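You operate a simulated robot arm through the tools that you are given. There is no shell and no other tool.

Carry out the task below with a simulated robot arm. There is one attempt and no reset: what you move stays moved.

## Task
Bag two limes, press LIME once for each, then press DONE.
Fine: the paper bag on the bench; the other limes stay in the grey tray.

It is judged by the outcome, as a careful person would: the job done as asked, and still so three seconds after it is handed in. It fails if anything else is knocked over, pushed out of place, dropped, spilled or broken.

## Robot
A 6-joint arm with a two-finger parallel gripper, fixed in place. Base frame: the origin is at the foot of the arm, x ahead of it, y to its left, z up; the work surface is at about z = 0.86. Readings come in m, degrees, newtons and seconds.
With the tool pointing down near the work surface it reaches from about 0.26 to 0.68 m from the base axis. Its first joint turns from -166.0 to 166.0 degrees. Payload 1.57 kg.
The tool frame sits at the grasp point between the pads (the TCP): z along the fingers, y along the line on which they close. The tips reach 0.03 m beyond it. Largest opening 0.11 m; finger width 0.024, thickness 0.012; the body of the gripper, 0.048 by 0.112 m, starts 0.078 m behind the TCP.
Orientation is that of the tool frame in the base frame, as [roll, pitch, yaw] about the fixed x, y, z axes, in that order (R = Rz(yaw) Ry(pitch) Rx(roll)). With the fingers straight down and closing along the base's y, the tool's x points along the base's -x, its y along +y and its z along -z.

## Interface
- The arm moves only by the tool jog_arm. Its argument "increments" is a list of rows, each a list of 7 numbers: the shift along the tool's x, y, z in m, then the turn, a rotation vector about the tool's x, y, z in degrees, then the gripper command, from -1 (shut) to 1 (fully open), values between in proportion. In form: [[x, y, z, rx, ry, rz, hand], ...]. A call has 1 to 20 rows; each row shifts and turns the commanded pose from where the row before left it, along the tool's axes as they then stand. Each row takes 0.2 s and may step no farther than 0.05 m and 8.6 degrees from the row before; otherwise, or with a gripper value out of range, the whole call is refused. Where a pose cannot be reached the arm comes as near as it can. A force on the tool above 40 N (or 10 N above the force at the start of the call, whichever is more), or a blocked arm, ends the call early, and 0.2 s more pass. Each finger travels about 0.108 m/s and halts on what it meets, pressing with about 26 N; the grip force reading is that of the motor and also rises with nothing between the fingers. The clock runs only during rows and for 0.2 s after the last one: add rows that do not move to give the fingers time. The reply holds the time, the measured pose of the TCP, the force on the tool along the base axes, the opening and the grip force, in the units named above and with some noise, with the torque about the TCP (base axes, N m) and any sound that the robot's microphone picked up.
- Cameras (640 x 400 px; columns grow to the right, rows downward): "scene" is fixed at [0.3929, -0.4992, 1.627]; the picture's right is [1.00, -0.03, 0.00], its down [-0.02, -0.65, -0.76] and it looks along [0.02, 0.76, -0.65] (base axes); focal length 340 px, centre (320, 200). "wrist" rides on the gripper at [0.07, 0.016, -0.141] in the tool frame; the picture's right is [-0.23, 0.97, 0.00], its down [-0.86, -0.20, -0.48] and it looks along [-0.47, -0.11, 0.88] (tool axes); focal length 222 px, centre (320, 200). There is no depth. A picture from a camera that has moved, and an enlarged one, comes with that camera's place and axes in the base frame and with its lens. The place of the scene camera against the robot may be out by one fixed shift of up to 0.018 m in any direction.
- snapshot(camera): a new picture of that camera. The clock stands still meanwhile.
- slide_trunk(by): slides the trunk up (or, below 0, down) by that many m; the arm rides with it, the base frame stays. It gives what a move gives, with no picture.
- close_up(camera, box): a new picture of the part [left, top, right, bottom] of that camera's present view, enlarged. The clock stands still meanwhile.
- hand_in(): hands the job in; it is judged then, once.

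Nothing tells you positions but the pictures and the camera data. Unless the task says otherwise, let go and move clear before handing in.

The tools are called as name(argument=value, ...) on one line, values as JSON. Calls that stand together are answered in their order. jog_arm: Moves the arm, as the interface text tells. Its arguments: {"type":"object","properties":{"increments":{"type":"array","items":{"type":"array","items":{"type":"number"}}}},"required":["increments"]} The other tools are called the same way: slide_trunk (by) slides the trunk up or down; snapshot (camera) takes a picture; close_up (camera, box) takes an enlarged picture of a part of a camera's view; hand_in () hands the job in.

At the start:

```text
t: 0.0
ee_pos: [0.4978, 0.2145, 1.2558]
ee_rot: [180.0, -0.1, -180.0]
contact_force: [-0.4, -1.1, -0.1]
torque: [-0.01, 0.0, 0.02]
width: 0.1101
gripper_force: 0.1
trunk travel left (down, up): [-0.275, 0.315]
```

scene: 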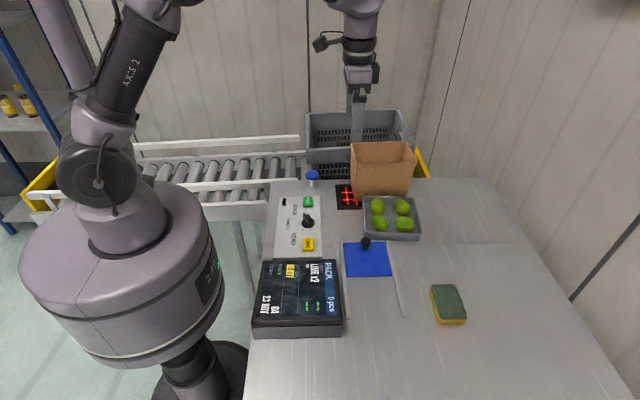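
wrist: 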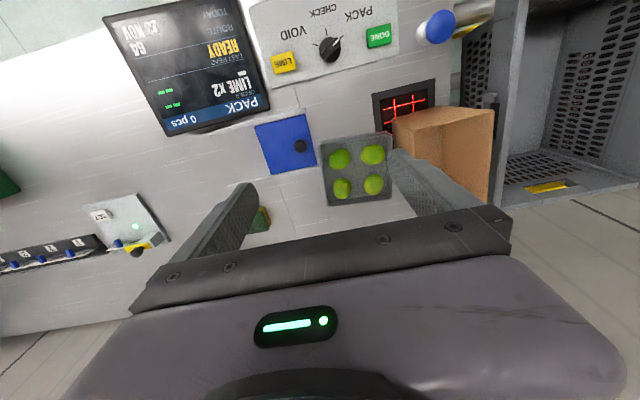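

I see a bench with a PACK screen, a button panel (LIME yellow, a knob VOID/PACK/CHECK, DONE green, a blue mushroom), a grey tray with four limes, and an open paper bag beyond it. I'll look closer before moving.

close_up(camera="scene", box=[240, 160, 360, 260])

close_up(camera="scene", box=[320, 120, 460, 260])

close_up(camera="scene", box=[240, 240, 360, 350])

close_up(camera="wrist", box=[100, 0, 460, 220])

```text
4.00 times, centred on (300, 210) of scene
camera zoom: at [0.3929, -0.4992, 1.627], right [1.0, -0.03, 0.0], down [-0.02, -0.65, -0.76], along [0.02, 0.76, -0.65], focal length 1358 px, centre (400, 160)
```

zoom: 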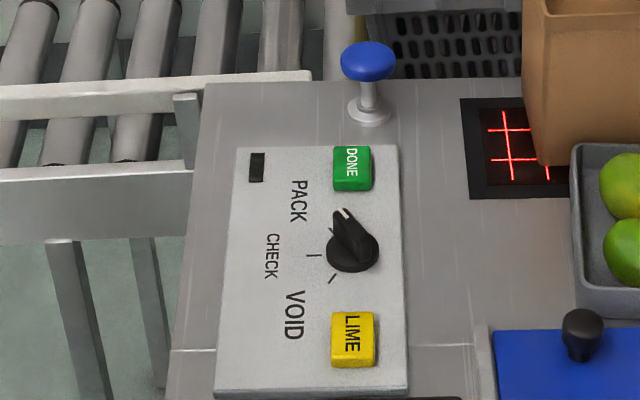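

```text
2.86 times, centred on (390, 190) of scene
camera zoom: at [0.3929, -0.4992, 1.627], right [1.0, -0.03, 0.0], down [-0.02, -0.65, -0.76], along [0.02, 0.76, -0.65], focal length 970 px, centre (120, 229)
```

zoom: 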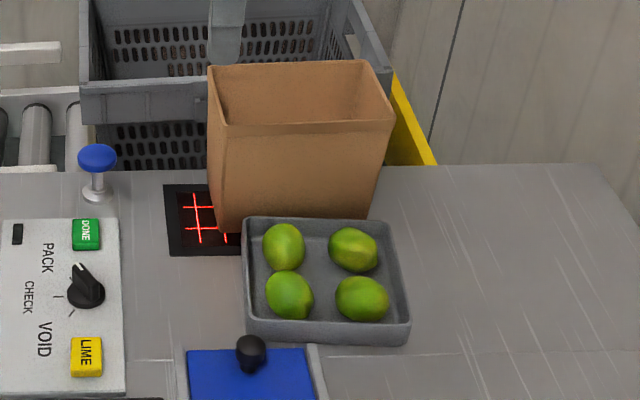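

```text
3.64 times, centred on (300, 295) of scene
camera zoom: at [0.3929, -0.4992, 1.627], right [1.0, -0.03, 0.0], down [-0.02, -0.65, -0.76], along [0.02, 0.76, -0.65], focal length 1234 px, centre (393, -146)
```

zoom: 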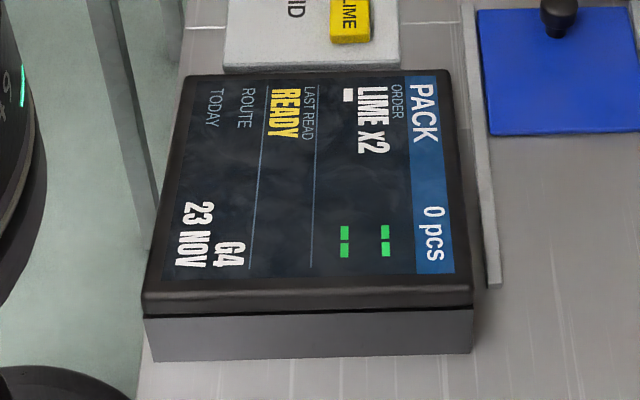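

```text
1.78 times, centred on (280, 110) of wrist
camera zoom: at [0.4275, 0.2294, 1.3966], right [0.23, 0.97, 0.0], down [0.86, -0.2, 0.48], along [0.47, -0.11, -0.88], focal length 395 px, centre (391, 360)
```

zoom: 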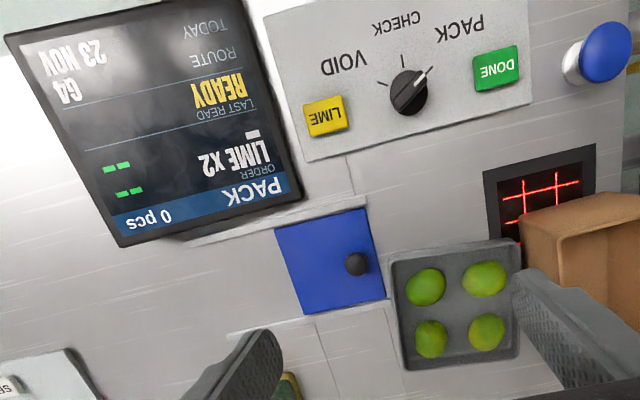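

The knob points at PACK, the order is "LIME x2", and the count is 0. The limes are at roughly x 0.60–0.68, y 0.23–0.31, and the bag is around x 0.53–0.72, y 0.38–0.52. I'll bring the gripper lower above the bench to look closer with the wrist camera.

jog_arm(increments=[[0, 0.01, 0.03, 0, 0, 0, 1], [0, 0.01, 0.03, 0, 0, 0, 1], [0, 0.01, 0.03, 0, 0, 0, 1], [0, 0.01, 0.03, 0, 0, 0, 1], [0, 0, 0, 0, 0, 0, 1]])

snapshot(camera="wrist")

snapshot(camera="scene")

```text
t: 1.2
ee_pos: [0.4959, 0.2529, 1.135]
ee_rot: [179.9, -0.1, -180.0]
contact_force: [0.1, 0.6, 0.1]
torque: [-0.01, 0.0, 0.04]
width: 0.1099
gripper_force: 0.2
trunk travel left (down, up): [-0.275, 0.315]
```

```text
taken
camera wrist: at [0.4258, 0.2682, 1.2755], right [0.23, 0.97, 0.0], down [0.86, -0.2, 0.48], along [0.47, -0.11, -0.88], focal length 222 px, centre (320, 200)
```

wrist: 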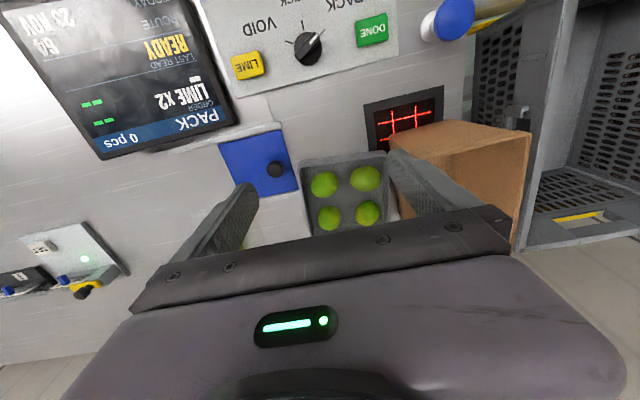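

```text
taken
```

scene: 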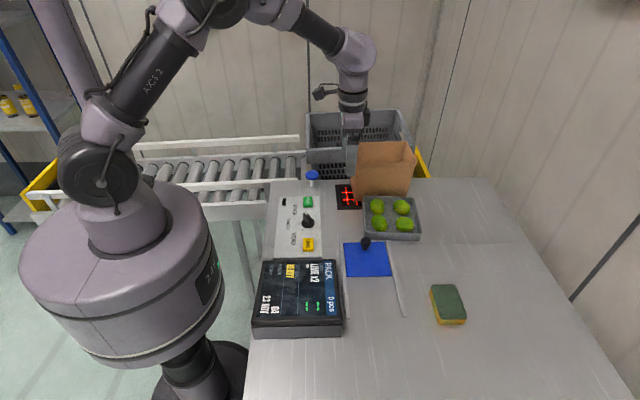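

I'm lower now. I'll enlarge the limes and the bag in the wrist view to fix their positions.

close_up(camera="wrist", box=[270, 130, 430, 230])

close_up(camera="wrist", box=[360, 70, 560, 220])

close_up(camera="wrist", box=[200, 0, 400, 110])

close_up(camera="scene", box=[340, 180, 440, 250])

```text
4.00 times, centred on (350, 180) of wrist
camera zoom: at [0.4258, 0.2682, 1.2755], right [0.23, 0.97, 0.0], down [0.86, -0.2, 0.48], along [0.47, -0.11, -0.88], focal length 888 px, centre (200, 280)
```

zoom: 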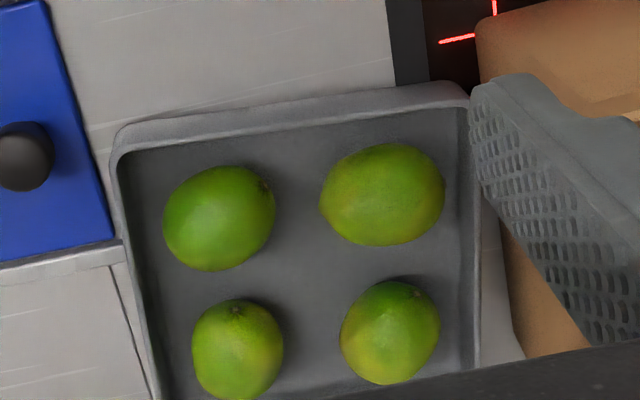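

```text
2.67 times, centred on (460, 145) of wrist
camera zoom: at [0.4258, 0.2682, 1.2755], right [0.23, 0.97, 0.0], down [0.86, -0.2, 0.48], along [0.47, -0.11, -0.88], focal length 592 px, centre (-53, 347)
```

zoom: 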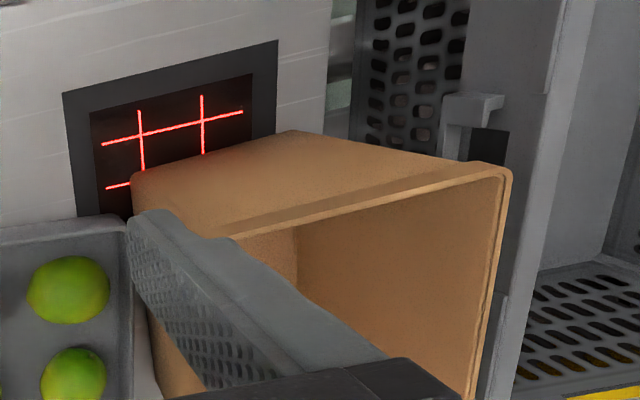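

```text
3.20 times, centred on (300, 55) of wrist
camera zoom: at [0.4258, 0.2682, 1.2755], right [0.23, 0.97, 0.0], down [0.86, -0.2, 0.48], along [0.47, -0.11, -0.88], focal length 711 px, centre (384, 664)
```

zoom: 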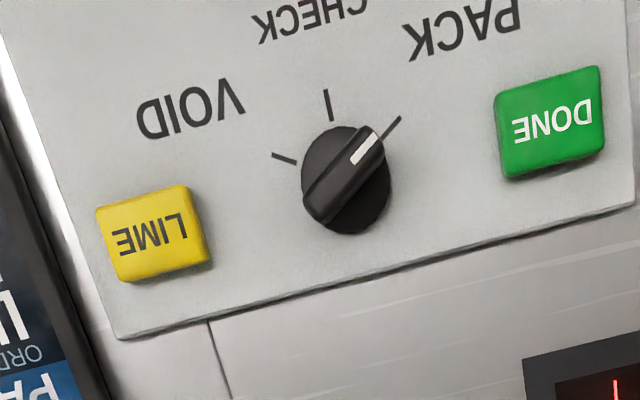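

```text
5.71 times, centred on (390, 215) of scene
camera zoom: at [0.3929, -0.4992, 1.627], right [1.0, -0.03, 0.0], down [-0.02, -0.65, -0.76], along [0.02, 0.76, -0.65], focal length 1940 px, centre (-80, 114)
```

zoom: 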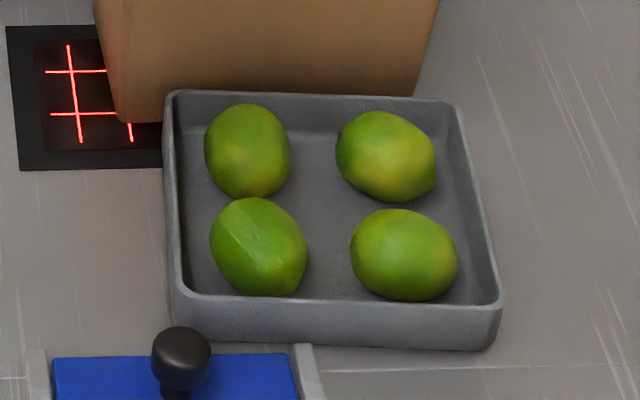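

The limes sit about 0.04 m from the tray walls, so I'll grip the nearest one (about x 0.600, y 0.237) across the tray's diagonal, where the fingers have the most room. I'll move above it, turn the hand, and look again.

jog_arm(increments=[[-0.0207, -0.0032, 0.024, 0, 0, 0, 0.3], [-0.0207, -0.0032, 0.024, 0, 0, 0, 0.3], [-0.0207, -0.0032, 0.024, 0, 0, 0, 0.3], [-0.0207, -0.0032, 0.024, 0, 0, 0, 0.3], [-0.0207, -0.0032, 0.024, 0, 0, 0, 0.3], [0, 0, 0, 0, 0, 8.1, 0.2], [0, 0, 0, 0, 0, 8.1, 0.2], [0, 0, 0, 0, 0, 8.1, 0.2], [0, 0, 0, 0, 0, 8.1, 0.2], [0, 0, 0, 0, 0, 8.1, 0.2], [0, 0, 0, 0, 0, 8.1, 0.2], [0, 0, 0, 0, 0, 0, 0.2]])

snapshot(camera="wrist")

snapshot(camera="scene")

```text
t: 3.8
ee_pos: [0.6004, 0.2365, 1.0163]
ee_rot: [-180.0, 0.0, 131.3]
contact_force: [-0.8, 0.2, 0.2]
torque: [-0.01, 0.01, 0.01]
width: 0.0658
gripper_force: 0.1
trunk travel left (down, up): [-0.275, 0.315]
```

```text
taken
camera wrist: at [0.5665, 0.2992, 1.1562], right [0.88, 0.47, 0.0], down [0.42, -0.77, 0.48], along [0.23, -0.42, -0.88], focal length 222 px, centre (320, 200)
```

wrist: 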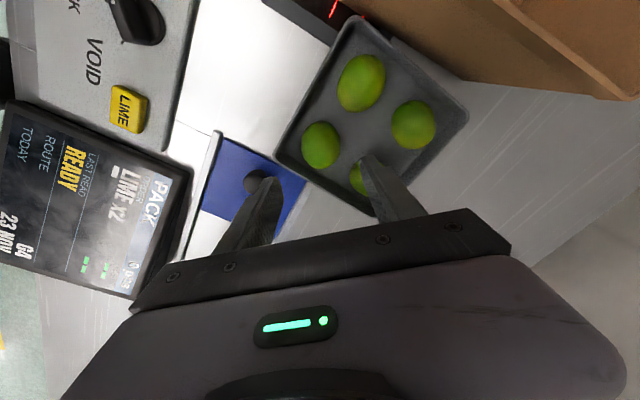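

```text
taken
```

scene: 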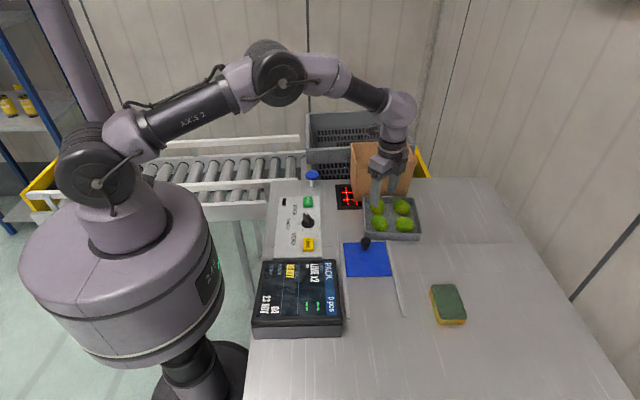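

The hand is above the nearest lime and my estimate matches the picture. I'll enlarge it to check the fine alignment with the fingers and tray walls.

close_up(camera="wrist", box=[240, 60, 400, 240])

close_up(camera="scene", box=[340, 140, 440, 250])

```text
2.22 times, centred on (320, 150) of wrist
camera zoom: at [0.5665, 0.2992, 1.1562], right [0.88, 0.47, 0.0], down [0.42, -0.77, 0.48], along [0.23, -0.42, -0.88], focal length 494 px, centre (320, 311)
```

zoom: 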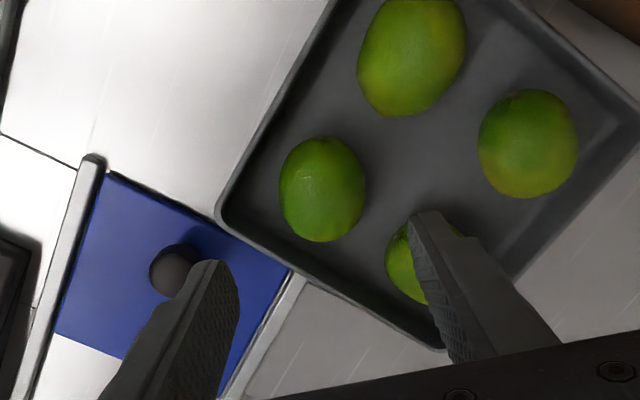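

```text
3.64 times, centred on (390, 195) of scene
camera zoom: at [0.3929, -0.4992, 1.627], right [1.0, -0.03, 0.0], down [-0.02, -0.65, -0.76], along [0.02, 0.76, -0.65], focal length 1234 px, centre (66, 218)
```

zoom: 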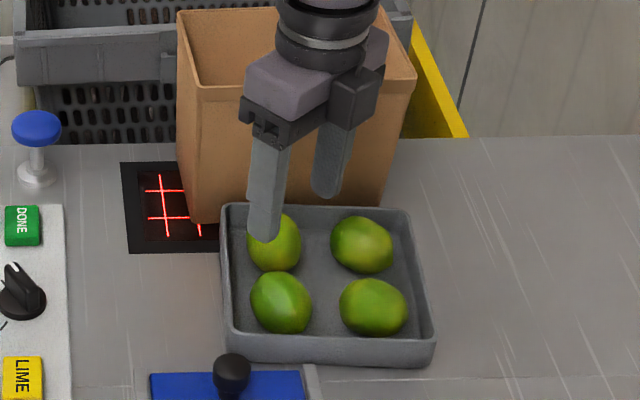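

close_up(camera="wrist", box=[285, 110, 365, 170])

```text
6.67 times, centred on (325, 140) of wrist
camera zoom: at [0.5665, 0.2992, 1.1562], right [0.88, 0.47, 0.0], down [0.42, -0.77, 0.48], along [0.23, -0.42, -0.88], focal length 1481 px, centre (287, 600)
```

zoom: 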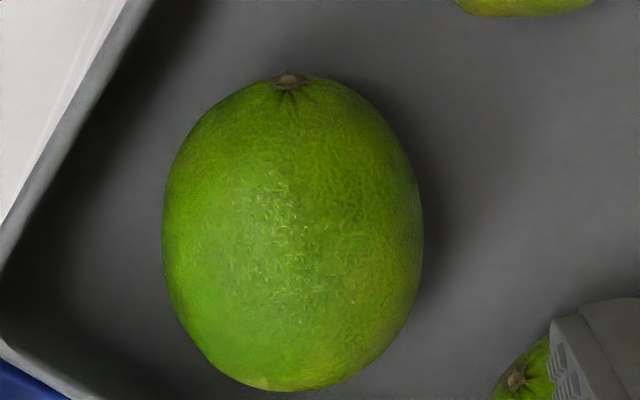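

The lime's half-width is about 0.024 m and it sits about 0.041 m from both walls, so an opening of about 0.059 m clears everything. I'll lower until the fingertips are just above the tray rim and check before going further.

jog_arm(increments=[[0.001, 0.0014, 0.01, 0, 0, 0, 0.075], [0, 0, 0.02, 0, 0, 0, 0.075], [0, 0, 0.02, 0, 0, 0, 0.075], [0, 0, 0.02, 0, 0, 0, 0.075], [0, 0, 0, 0, 0, 0, 0.075], [0, 0, 0, 0, 0, 0, 0.075]])

snapshot(camera="wrist")

close_up(camera="wrist", box=[240, 90, 400, 240])

close_up(camera="scene", box=[350, 170, 440, 250])

```text
t: 5.2
ee_pos: [0.6022, 0.2382, 0.9443]
ee_rot: [179.9, 0.0, 131.4]
contact_force: [-0.4, -0.1, 0.3]
torque: [0.01, 0.01, 0.01]
width: 0.0588
gripper_force: 0.1
trunk travel left (down, up): [-0.275, 0.315]
```

```text
taken
camera wrist: at [0.5671, 0.3007, 1.0859], right [0.88, 0.47, 0.0], down [0.42, -0.77, 0.48], along [0.23, -0.42, -0.88], focal length 222 px, centre (320, 200)
```

wrist: 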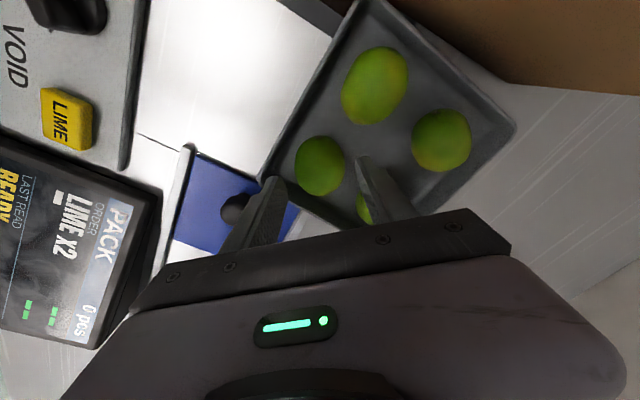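

```text
2.67 times, centred on (320, 165) of wrist
camera zoom: at [0.5671, 0.3007, 1.0859], right [0.88, 0.47, 0.0], down [0.42, -0.77, 0.48], along [0.23, -0.42, -0.88], focal length 592 px, centre (320, 293)
```

zoom: 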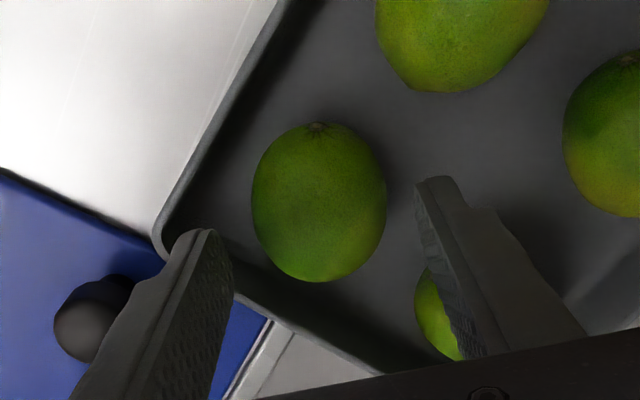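

```text
5.00 times, centred on (395, 210) of scene
camera zoom: at [0.3929, -0.4992, 1.627], right [1.0, -0.03, 0.0], down [-0.02, -0.65, -0.76], along [0.02, 0.76, -0.65], focal length 1697 px, centre (-55, 150)
```

zoom: 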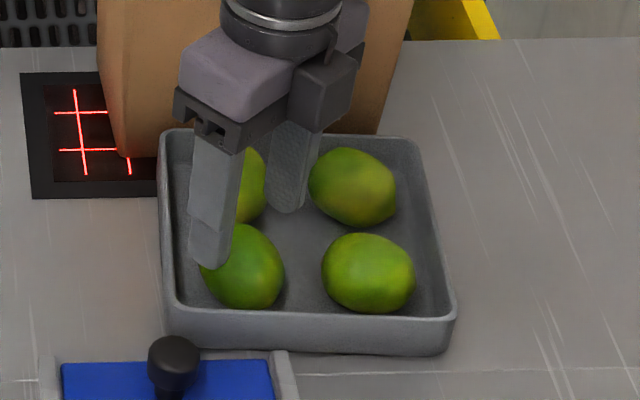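

The fingers straddle the lime with room to both walls. I'll go down about 0.038 m and close.

jog_arm(increments=[[0, 0, 0.01, 0, 0, 0, 0.075], [0, 0, 0.01, 0, 0, 0, 0.075], [0, 0, 0.01, 0, 0, 0, 0.075], [0, 0, 0.008, 0, 0, 0, 0.075], [0, 0, 0, 0, 0, 0, 0.075]])

close_up(camera="wrist", box=[240, 90, 400, 240])

close_up(camera="scene", box=[350, 170, 440, 250])

```text
t: 6.4
ee_pos: [0.602, 0.2406, 0.9068]
ee_rot: [-180.0, 0.0, 131.4]
contact_force: [-0.9, -0.1, -0.6]
torque: [0.0, 0.02, -0.01]
width: 0.0589
gripper_force: 0.1
trunk travel left (down, up): [-0.275, 0.315]
```

```text
2.67 times, centred on (320, 165) of wrist
camera zoom: at [0.5673, 0.3028, 1.0479], right [0.88, 0.47, 0.0], down [0.42, -0.77, 0.48], along [0.23, -0.42, -0.88], focal length 592 px, centre (320, 293)
```

zoom: 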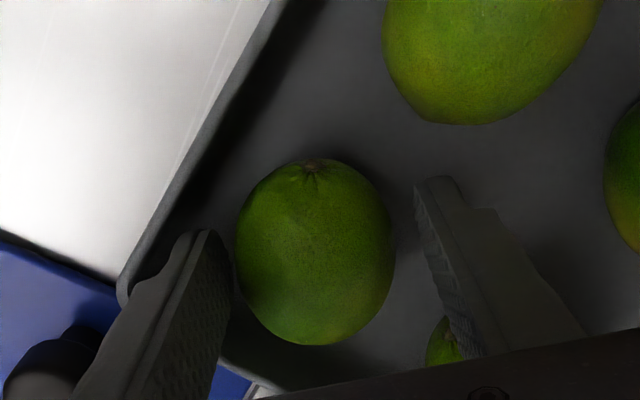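

```text
5.00 times, centred on (395, 210) of scene
camera zoom: at [0.3929, -0.4992, 1.627], right [1.0, -0.03, 0.0], down [-0.02, -0.65, -0.76], along [0.02, 0.76, -0.65], focal length 1697 px, centre (-55, 150)
```

zoom: 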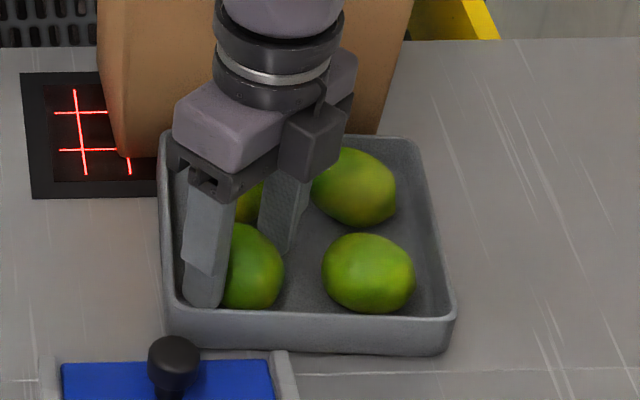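

Both fingers are down beside the lime without touching anything. I'll close on it now.

jog_arm(increments=[[0, 0, 0, 0, 0, 0, -0.2], [0, 0, 0, 0, 0, 0, -0.6], [0, 0, 0, 0, 0, 0, -1], [0, 0, 0, 0, 0, 0, -1]])

close_up(camera="wrist", box=[240, 90, 400, 240])

```text
t: 7.4
ee_pos: [0.6034, 0.2399, 0.9065]
ee_rot: [-179.9, 0.0, 131.5]
contact_force: [-0.1, 0.9, 0.3]
torque: [-0.01, -0.01, 0.01]
width: 0.0465
gripper_force: 26.3
trunk travel left (down, up): [-0.275, 0.315]
```

```text
2.67 times, centred on (320, 165) of wrist
camera zoom: at [0.5673, 0.3028, 1.0479], right [0.88, 0.47, 0.0], down [0.42, -0.77, 0.48], along [0.23, -0.42, -0.88], focal length 592 px, centre (320, 293)
```

zoom: 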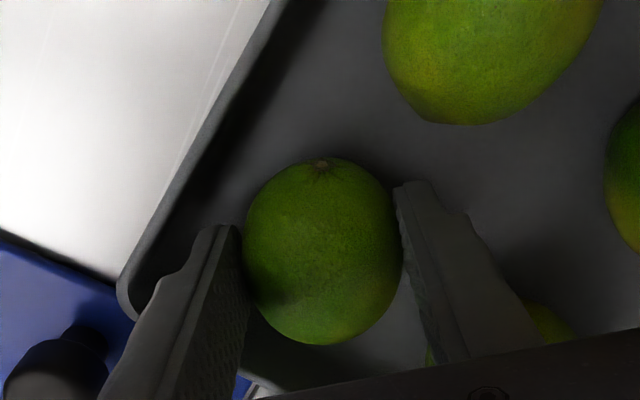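

The lime is held at 46.5 mm wide. I'll lift it clear and check.

jog_arm(increments=[[0, 0, -0.015, 0, 0, 0, -1], [0, 0, -0.025, 0, 0, 0, -1], [0, 0, -0.04, 0, 0, 0, -1], [0, 0, -0.04, 0, 0, 0, -1], [0, 0, -0.04, 0, 0, 0, -1], [0, 0, -0.04, 0, 0, 0, -1], [0, 0, 0, 0, 0, 0, -1]])

snapshot(camera="wrist")

snapshot(camera="scene")

```text
t: 9.0
ee_pos: [0.6041, 0.2399, 1.109]
ee_rot: [-179.9, 0.0, 131.5]
contact_force: [0.5, 0.2, 0.2]
torque: [-0.02, 0.05, 0.01]
width: 0.0461
gripper_force: 25.8
trunk travel left (down, up): [-0.275, 0.315]
```

```text
taken
camera wrist: at [0.5694, 0.301, 1.2493], right [0.88, 0.47, 0.0], down [0.42, -0.77, 0.48], along [0.23, -0.42, -0.88], focal length 222 px, centre (320, 200)
```

wrist: 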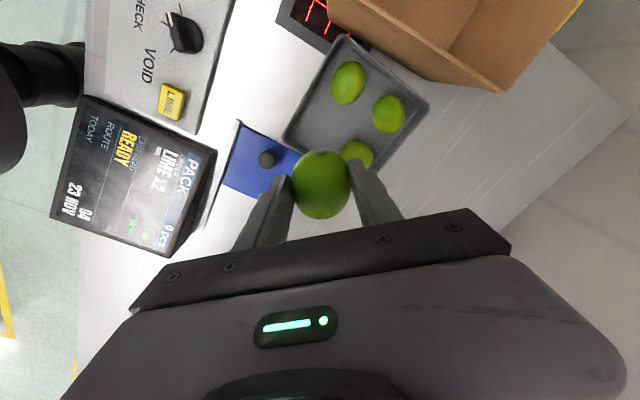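

```text
taken
```

scene: 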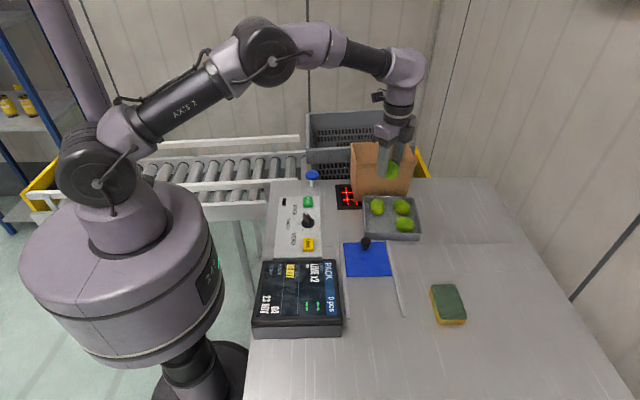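

The lime is in the hand. I'll enlarge the bag in this view to pin down its rim.

close_up(camera="wrist", box=[300, 0, 500, 125])

close_up(camera="scene", box=[330, 110, 440, 250])

```text
3.20 times, centred on (400, 62) of wrist
camera zoom: at [0.5694, 0.301, 1.2493], right [0.88, 0.47, 0.0], down [0.42, -0.77, 0.48], along [0.23, -0.42, -0.88], focal length 711 px, centre (64, 640)
```

zoom: 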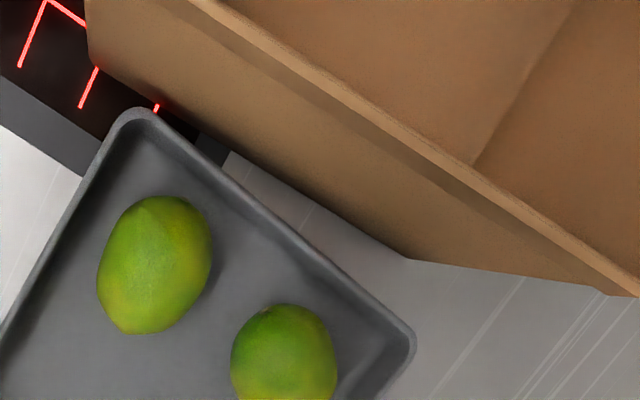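

```text
2.86 times, centred on (385, 180) of scene
camera zoom: at [0.3929, -0.4992, 1.627], right [1.0, -0.03, 0.0], down [-0.02, -0.65, -0.76], along [0.02, 0.76, -0.65], focal length 970 px, centre (134, 257)
```

zoom: 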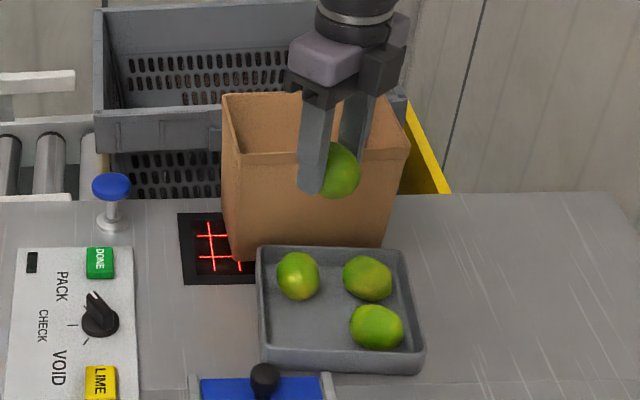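

The bag's front rim is near y 0.37, back near 0.50, and it spans x 0.545–0.72 with the rim at about z 1.005. It's at the edge of reach, so I'll turn the fingers to close along the bag's length and tilt the hand outward about 24° before moving over it.

jog_arm(increments=[[0, 0, -0.025, 0, 0, 7.7, -1], [0, 0, 0, 0, 0, 7.7, -1], [0, 0, 0, 0, 0, 7.7, -1], [0, 0, 0, 0, 0, 7.7, -1], [0, 0, 0, 0, 0, 7.7, -1], [0, 0, 0, -6.78, 4.24, 0, -1], [0, 0, 0, -6.78, 4.24, 0, -1], [0, 0, 0, -6.78, 4.24, 0, -1], [0, 0, 0, 0, 0, 0, -1]])

snapshot(camera="scene")

snapshot(camera="wrist")

```text
t: 11.0
ee_pos: [0.602, 0.2403, 1.1334]
ee_rot: [159.3, -12.5, 95.2]
contact_force: [0.2, 0.1, -0.1]
torque: [0.02, 0.0, 0.0]
width: 0.0464
gripper_force: 25.8
trunk travel left (down, up): [-0.275, 0.315]
```

```text
taken
```

scene: 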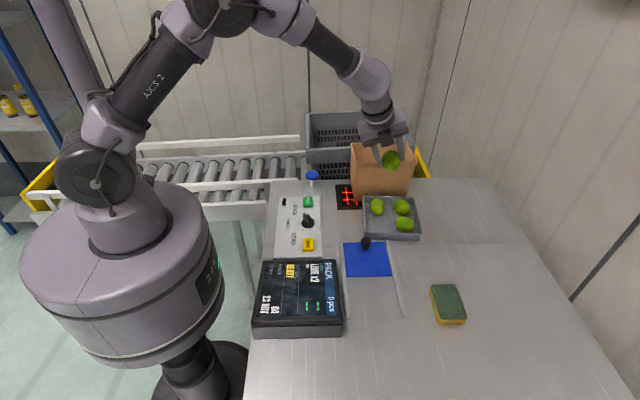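

```text
taken
camera wrist: at [0.5633, 0.2747, 1.2819], right [0.93, -0.21, 0.29], down [-0.27, -0.94, 0.18], along [0.23, -0.25, -0.94], focal length 222 px, centre (320, 200)
```

wrist: 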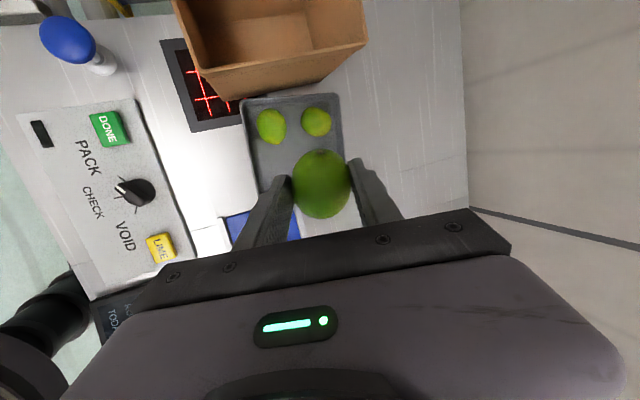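

The tilt is good. Now I'll carry the lime over the bag at this height.

jog_arm(increments=[[0.0379, 0.0047, 0.0107, 0, 0, 0, -1], [0.0379, 0.0047, 0.0107, 0, 0, 0, -1], [0.0379, 0.0047, 0.0107, 0, 0, 0, -1], [0.0379, 0.0047, 0.0107, 0, 0, 0, -1], [0.0379, 0.0047, 0.0107, 0, 0, 0, -1], [0, 0, 0, 0, 0, 0, -1]])

snapshot(camera="scene")

snapshot(camera="wrist")

```text
t: 12.4
ee_pos: [0.6228, 0.4358, 1.1329]
ee_rot: [159.3, -12.5, 95.2]
contact_force: [-0.3, 0.3, -0.3]
torque: [0.03, -0.01, -0.01]
width: 0.0467
gripper_force: 26.2
trunk travel left (down, up): [-0.275, 0.315]
```

```text
taken
```

scene: 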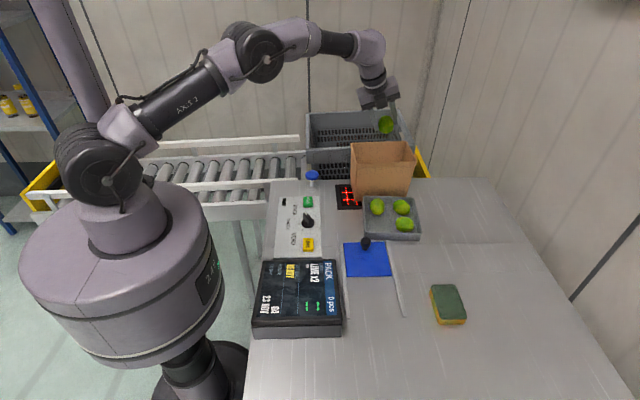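

```text
taken
camera wrist: at [0.5835, 0.4692, 1.2831], right [0.93, -0.21, 0.29], down [-0.27, -0.94, 0.18], along [0.23, -0.25, -0.94], focal length 222 px, centre (320, 200)
```

wrist: 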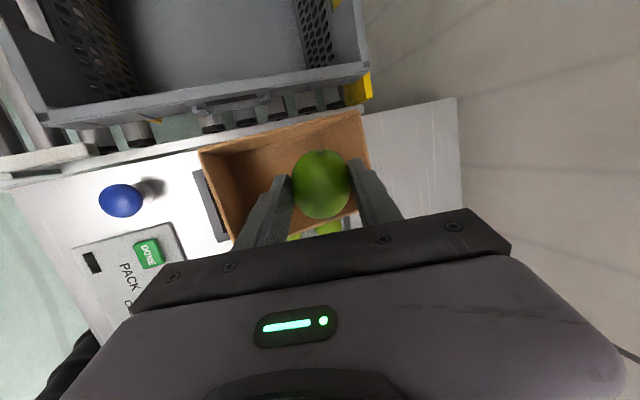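

The lime is centred over the bag opening (rim about x 0.53–0.73, y 0.375–0.49). I'll lower it partway and check clearance.

jog_arm(increments=[[-0.0059, -0.0094, 0.0248, 0, 0, 0, -1], [-0.0059, -0.0094, 0.0248, 0, 0, 0, -1], [-0.0059, -0.0094, 0.0248, 0, 0, 0, -1], [-0.0059, -0.0094, 0.0248, 0, 0, 0, -1], [0, 0, 0, 0, 0, 0, -1]])

snapshot(camera="wrist")

close_up(camera="scene", box=[330, 80, 440, 220])

```text
t: 13.6
ee_pos: [0.6253, 0.4353, 1.0235]
ee_rot: [159.3, -12.5, 95.2]
contact_force: [-0.2, 0.6, -1.1]
torque: [-0.01, -0.01, 0.02]
width: 0.0467
gripper_force: 25.9
trunk travel left (down, up): [-0.275, 0.315]
```

```text
taken
camera wrist: at [0.5868, 0.4704, 1.1738], right [0.93, -0.21, 0.29], down [-0.27, -0.94, 0.18], along [0.23, -0.25, -0.94], focal length 222 px, centre (320, 200)
```

wrist: 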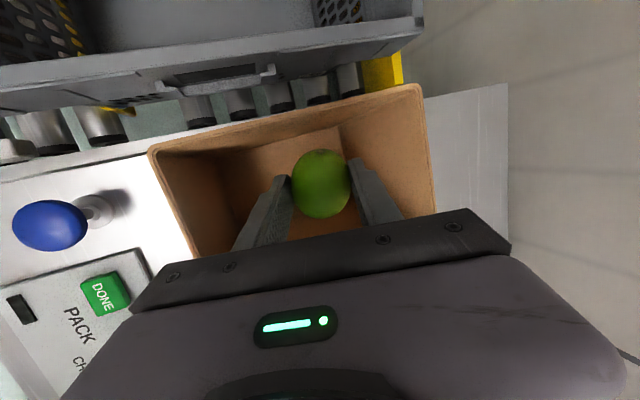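

```text
2.86 times, centred on (385, 150) of scene
camera zoom: at [0.3929, -0.4992, 1.627], right [1.0, -0.03, 0.0], down [-0.02, -0.65, -0.76], along [0.02, 0.76, -0.65], focal length 970 px, centre (134, 343)
```

zoom: 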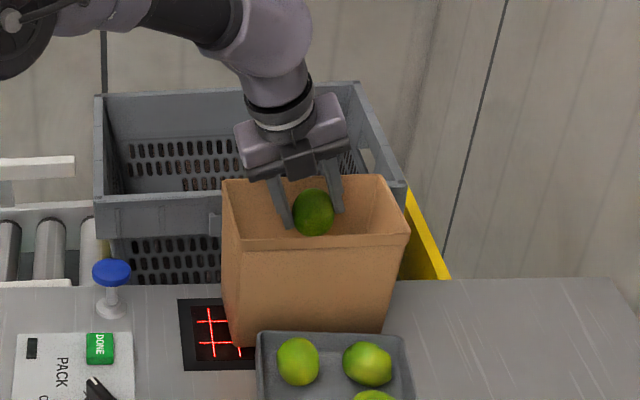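

There's ample clearance around the fingers. I'll lower the last few centimetres, then open gently.

jog_arm(increments=[[-0.003, -0.0047, 0.0125, 0, 0, 0, -1], [-0.003, -0.0047, 0.0125, 0, 0, 0, -1], [-0.003, -0.0047, 0.0125, 0, 0, 0, -1], [-0.003, -0.0047, 0.0125, 0, 0, 0, -1], [0, 0, 0, 0, 0, 0, -1]])

snapshot(camera="wrist")

close_up(camera="scene", box=[330, 80, 440, 220])

```text
t: 14.8
ee_pos: [0.6253, 0.4343, 0.9683]
ee_rot: [159.2, -12.6, 95.3]
contact_force: [0.0, -0.3, -0.6]
torque: [0.0, -0.04, -0.03]
width: 0.0467
gripper_force: 26.7
trunk travel left (down, up): [-0.275, 0.315]
```

```text
taken
camera wrist: at [0.5867, 0.4695, 1.1175], right [0.93, -0.21, 0.29], down [-0.27, -0.94, 0.18], along [0.23, -0.25, -0.94], focal length 222 px, centre (320, 200)
```

wrist: 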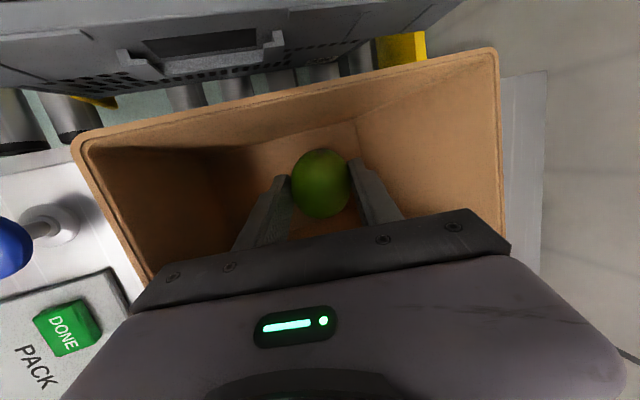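

```text
2.86 times, centred on (385, 150) of scene
camera zoom: at [0.3929, -0.4992, 1.627], right [1.0, -0.03, 0.0], down [-0.02, -0.65, -0.76], along [0.02, 0.76, -0.65], focal length 970 px, centre (134, 343)
```

zoom: 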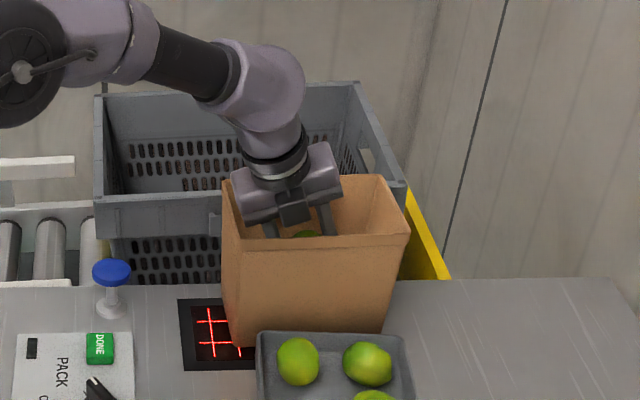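

There's no contact and the lime is well inside the bag. Releasing.

jog_arm(increments=[[0, 0, 0, 0, 0, 0, 0.1], [0, 0, 0, 0, 0, 0, 0.3], [0, 0, 0, 0, 0, 0, 0.35], [0, 0, 0, 0, 0, 0, 0.35]])

snapshot(camera="wrist")

```text
t: 15.8
ee_pos: [0.6265, 0.4353, 0.969]
ee_rot: [159.3, -12.4, 95.2]
contact_force: [1.0, 0.3, 0.5]
torque: [0.0, 0.01, 0.05]
width: 0.0744
gripper_force: 0.1
trunk travel left (down, up): [-0.275, 0.315]
```

```text
taken
camera wrist: at [0.5867, 0.4695, 1.1177], right [0.93, -0.21, 0.29], down [-0.27, -0.94, 0.18], along [0.23, -0.25, -0.94], focal length 222 px, centre (320, 200)
```

wrist: 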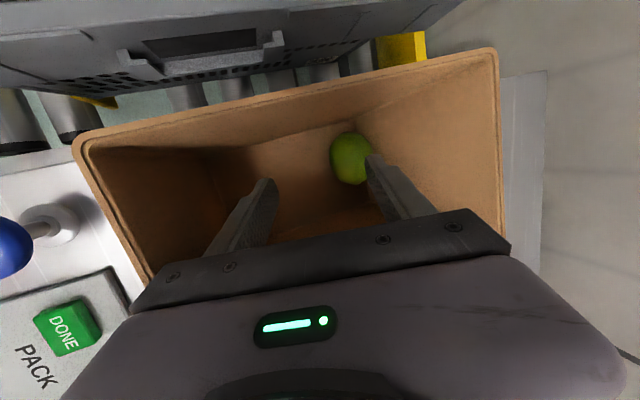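

The lime is in the bag. I'll rise straight out, move back over the tray, remove the tilt and turn the hand back so I can look at the next lime.

jog_arm(increments=[[0.0059, 0.0094, -0.0248, 0, 0, 0, 0.3], [0.0059, 0.0094, -0.0248, 0, 0, 0, 0.3], [0.0059, 0.0094, -0.0248, 0, 0, 0, 0.3], [0.0059, 0.0094, -0.0248, 0, 0, 0, 0.3], [0.0059, 0.0094, -0.0248, 0, 0, 0, 0.3], [0.0059, 0.0094, -0.0248, 0, 0, 0, 0.3], [0, 0, 0, 0, 0, 0, 0.3]])

snapshot(camera="wrist")

snapshot(camera="scene")

```text
t: 17.4
ee_pos: [0.6275, 0.4362, 1.1325]
ee_rot: [159.4, -12.5, 95.2]
contact_force: [0.7, -0.1, -0.2]
torque: [-0.01, -0.03, -0.02]
width: 0.0714
gripper_force: 0.0
trunk travel left (down, up): [-0.275, 0.315]
```

```text
taken
camera wrist: at [0.5882, 0.4708, 1.2826], right [0.93, -0.21, 0.29], down [-0.27, -0.94, 0.18], along [0.23, -0.25, -0.94], focal length 222 px, centre (320, 200)
```

wrist: 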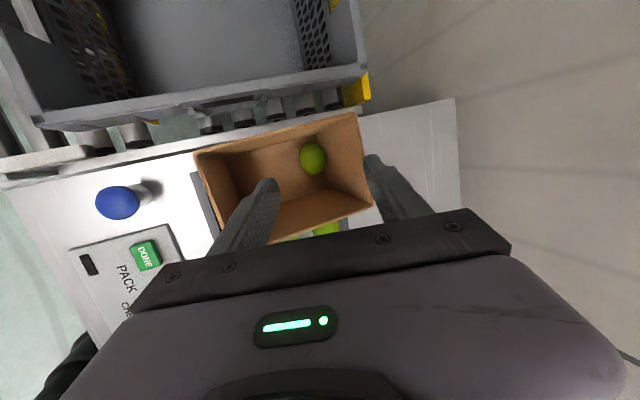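

```text
taken
```

scene: 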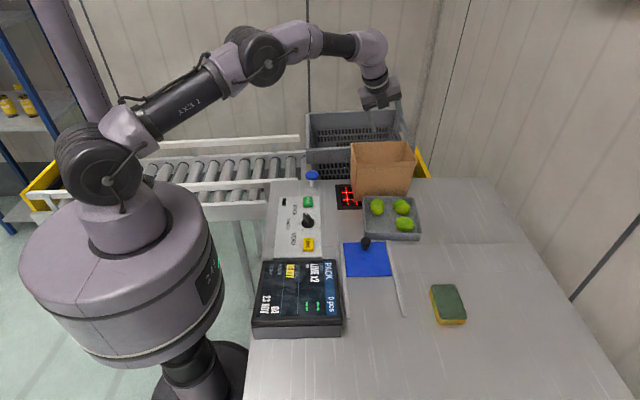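

The first lime is in the bag and the bag hasn't moved. Returning over the tray, upright, with the hand turned back.

jog_arm(increments=[[-0.0379, -0.0047, -0.0107, 0, 0, 0, 0.3], [-0.0379, -0.0047, -0.0107, 0, 0, 0, 0.3], [-0.0379, -0.0047, -0.0107, 0, 0, 0, 0.3], [-0.0379, -0.0047, -0.0107, 0, 0, 0, 0.3], [-0.0379, -0.0047, -0.0107, 0, 0, 0, 0.3], [0, 0, 0, 6.78, -4.24, 0, 0.3], [0, 0, 0, 6.78, -4.24, 0, 0.3], [0, 0, 0, 6.78, -4.24, 0, 0.3], [0, 0, 0, 0, 0, -8.34, 0.3], [0, 0, 0, 0, 0, -8.34, 0.3], [0, 0, 0, 0, 0, -8.34, 0.3], [0, 0, 0, 0, 0, -8.34, 0.3], [0, 0, 0, 0, 0, -8.34, 0.3], [0, 0, 0, 0, 0, -8.34, 0.3], [0, 0, 0, 0, 0, -8.34, 0.3], [0, 0, 0, 0, 0, -8.34, 0.3], [0, 0, 0, 0, 0, -8.34, 0.3], [0, 0, 0, 0, 0, -8.34, 0.3], [0, 0, 0, 0, 0, 0, 0.3]])

snapshot(camera="wrist")

close_up(camera="scene", box=[340, 180, 440, 250])

```text
t: 21.4
ee_pos: [0.6026, 0.2401, 1.1321]
ee_rot: [180.0, 0.1, 176.5]
contact_force: [0.0, -0.1, -0.1]
torque: [0.01, 0.01, -0.02]
width: 0.0716
gripper_force: 0.2
trunk travel left (down, up): [-0.275, 0.315]
```

```text
taken
camera wrist: at [0.532, 0.2605, 1.2733], right [0.29, 0.96, 0.0], down [0.84, -0.25, 0.48], along [0.46, -0.14, -0.88], focal length 222 px, centre (320, 200)
```

wrist: 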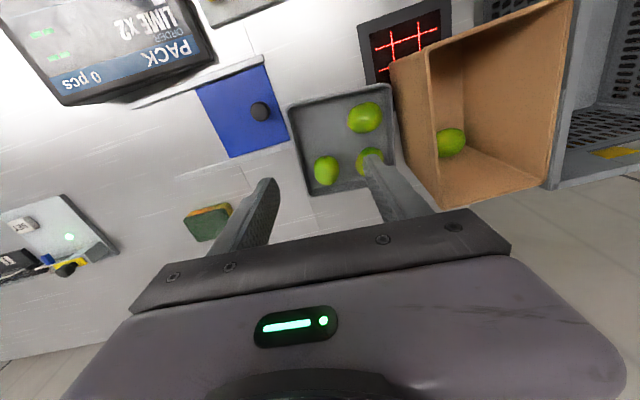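

```text
5.71 times, centred on (390, 215) of scene
camera zoom: at [0.3929, -0.4992, 1.627], right [1.0, -0.03, 0.0], down [-0.02, -0.65, -0.76], along [0.02, 0.76, -0.65], focal length 1940 px, centre (-80, 114)
```

zoom: 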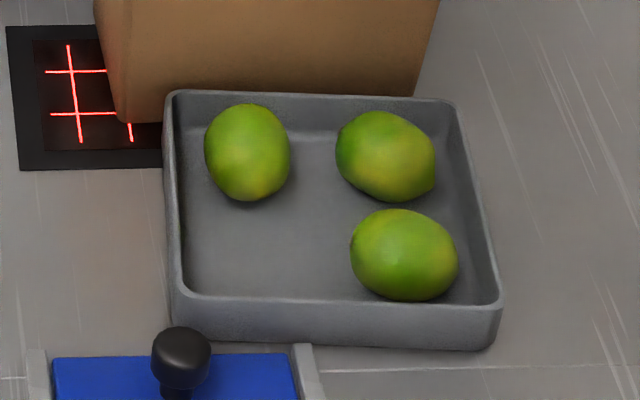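

close_up(camera="wrist", box=[280, 80, 410, 200])

```text
3.33 times, centred on (345, 140) of wrist
camera zoom: at [0.532, 0.2605, 1.2733], right [0.29, 0.96, 0.0], down [0.84, -0.25, 0.48], along [0.46, -0.14, -0.88], focal length 740 px, centre (237, 400)
```

zoom: 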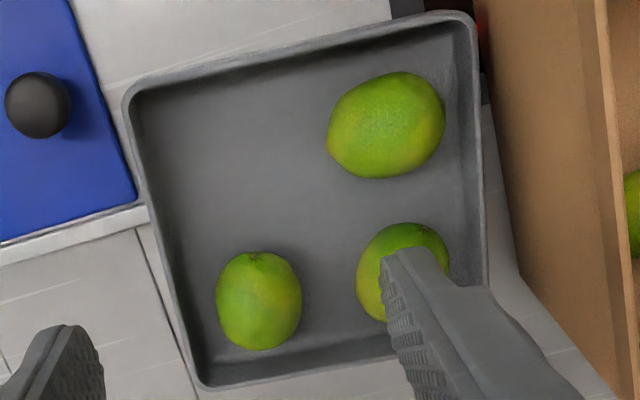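

The other limes haven't moved. The back-left lime (about x 0.6055, y 0.316) has the best clearance if the fingers close along x. I'll turn the hand so the camera stays away from the bag, with a slight tilt for reach.

jog_arm(increments=[[0, 0, 0, 0, 0, -8.2, 0.3], [0, 0, 0, 0, 0, -8.2, 0.3], [0, 0, 0, 0, 0, -8.2, 0.3], [0, 0, 0, 0, 0, -8.2, 0.3], [0, 0, 0, 0, 0, -8.2, 0.3], [0, 0, 0, 0, 0, -8.2, 0.3], [0, 0, 0, 0, 0, -8.2, 0.3], [0, 0, 0, 0, 0, -8.2, 0.3], [0, 0, 0, 0, 0, -8.2, 0.3], [0, 0, 0, 0, 0, -8.2, 0.3], [0, 0, 0, 0, 0, -8.0, 0.3], [0, 0, 0, 0, -4.5, 0, 0.3], [0, 0, 0, 0, -4.5, 0, 0.3], [0, 0, 0, 0, 0, 0, 0.3]])

snapshot(camera="wrist")

```text
t: 24.4
ee_pos: [0.6019, 0.2393, 1.1307]
ee_rot: [-179.9, 9.1, -93.6]
contact_force: [-0.7, -0.4, 0.0]
torque: [0.01, -0.01, 0.03]
width: 0.0716
gripper_force: 0.0
trunk travel left (down, up): [-0.275, 0.315]
```

```text
taken
camera wrist: at [0.5787, 0.1492, 1.2596], right [-0.96, 0.29, 0.04], down [0.25, 0.76, 0.61], along [0.15, 0.59, -0.79], focal length 222 px, centre (320, 200)
```

wrist: 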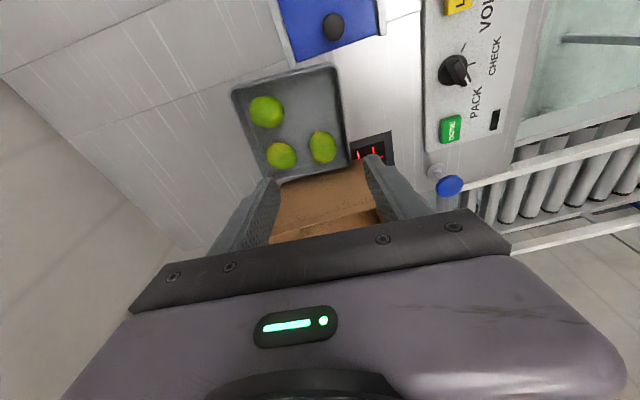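

jog_arm(increments=[[-0.0106, -0.0006, 0.0282, 0, 0, 0, 0.3], [-0.0106, -0.0006, 0.0282, 0, 0, 0, 0.3], [-0.0106, -0.0006, 0.0282, 0, 0, 0, 0.2], [-0.0106, -0.0006, 0.0282, 0, 0, 0, 0.1], [-0.0106, -0.0006, 0.0282, 0, 0, 0, 0.055], [0, 0, 0, 0, 0, 0, 0.055]])

snapshot(camera="wrist")

close_up(camera="wrist", box=[250, 100, 410, 220])

close_up(camera="scene", box=[340, 130, 440, 250])

```text
t: 25.8
ee_pos: [0.6089, 0.3164, 0.9993]
ee_rot: [-179.9, 9.0, -93.7]
contact_force: [0.1, -0.7, -0.5]
torque: [-0.03, -0.02, 0.03]
width: 0.0578
gripper_force: 0.1
trunk travel left (down, up): [-0.275, 0.315]
```

```text
taken
camera wrist: at [0.5852, 0.2251, 1.1284], right [-0.96, 0.29, 0.04], down [0.25, 0.76, 0.61], along [0.15, 0.59, -0.79], focal length 222 px, centre (320, 200)
```

wrist: 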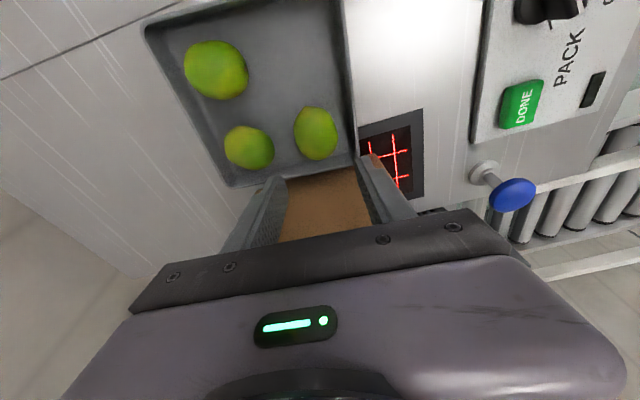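

```text
3.33 times, centred on (330, 160) of wrist
camera zoom: at [0.5852, 0.2251, 1.1284], right [-0.96, 0.29, 0.04], down [0.25, 0.76, 0.61], along [0.15, 0.59, -0.79], focal length 740 px, centre (287, 333)
```

zoom: 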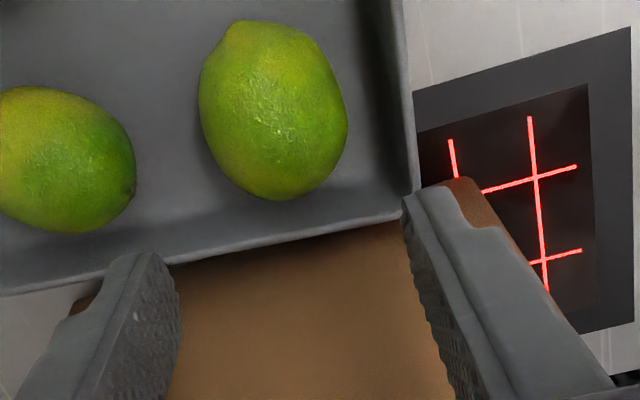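

```text
3.33 times, centred on (390, 190) of scene
camera zoom: at [0.3929, -0.4992, 1.627], right [1.0, -0.03, 0.0], down [-0.02, -0.65, -0.76], along [0.02, 0.76, -0.65], focal length 1132 px, centre (87, 233)
```

zoom: 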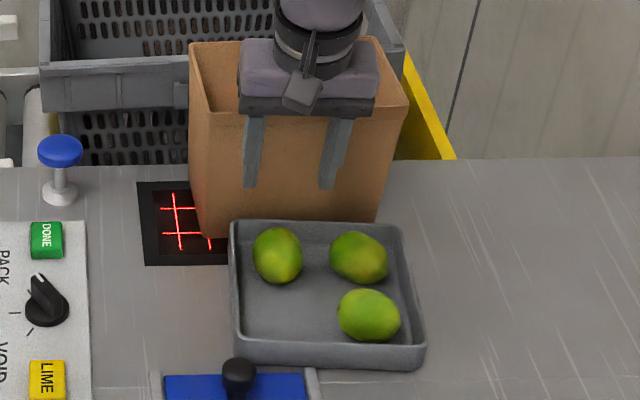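

close_up(camera="wrist", box=[290, 95, 370, 165])

```text
5.71 times, centred on (330, 130) of wrist
camera zoom: at [0.5852, 0.2251, 1.1284], right [-0.96, 0.29, 0.04], down [0.25, 0.76, 0.61], along [0.15, 0.59, -0.79], focal length 1269 px, centre (263, 600)
```

zoom: 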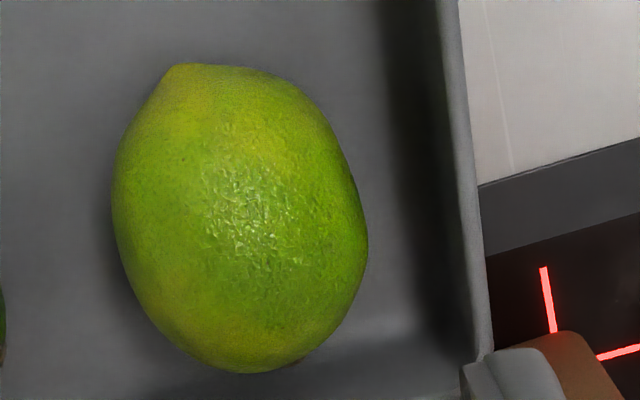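

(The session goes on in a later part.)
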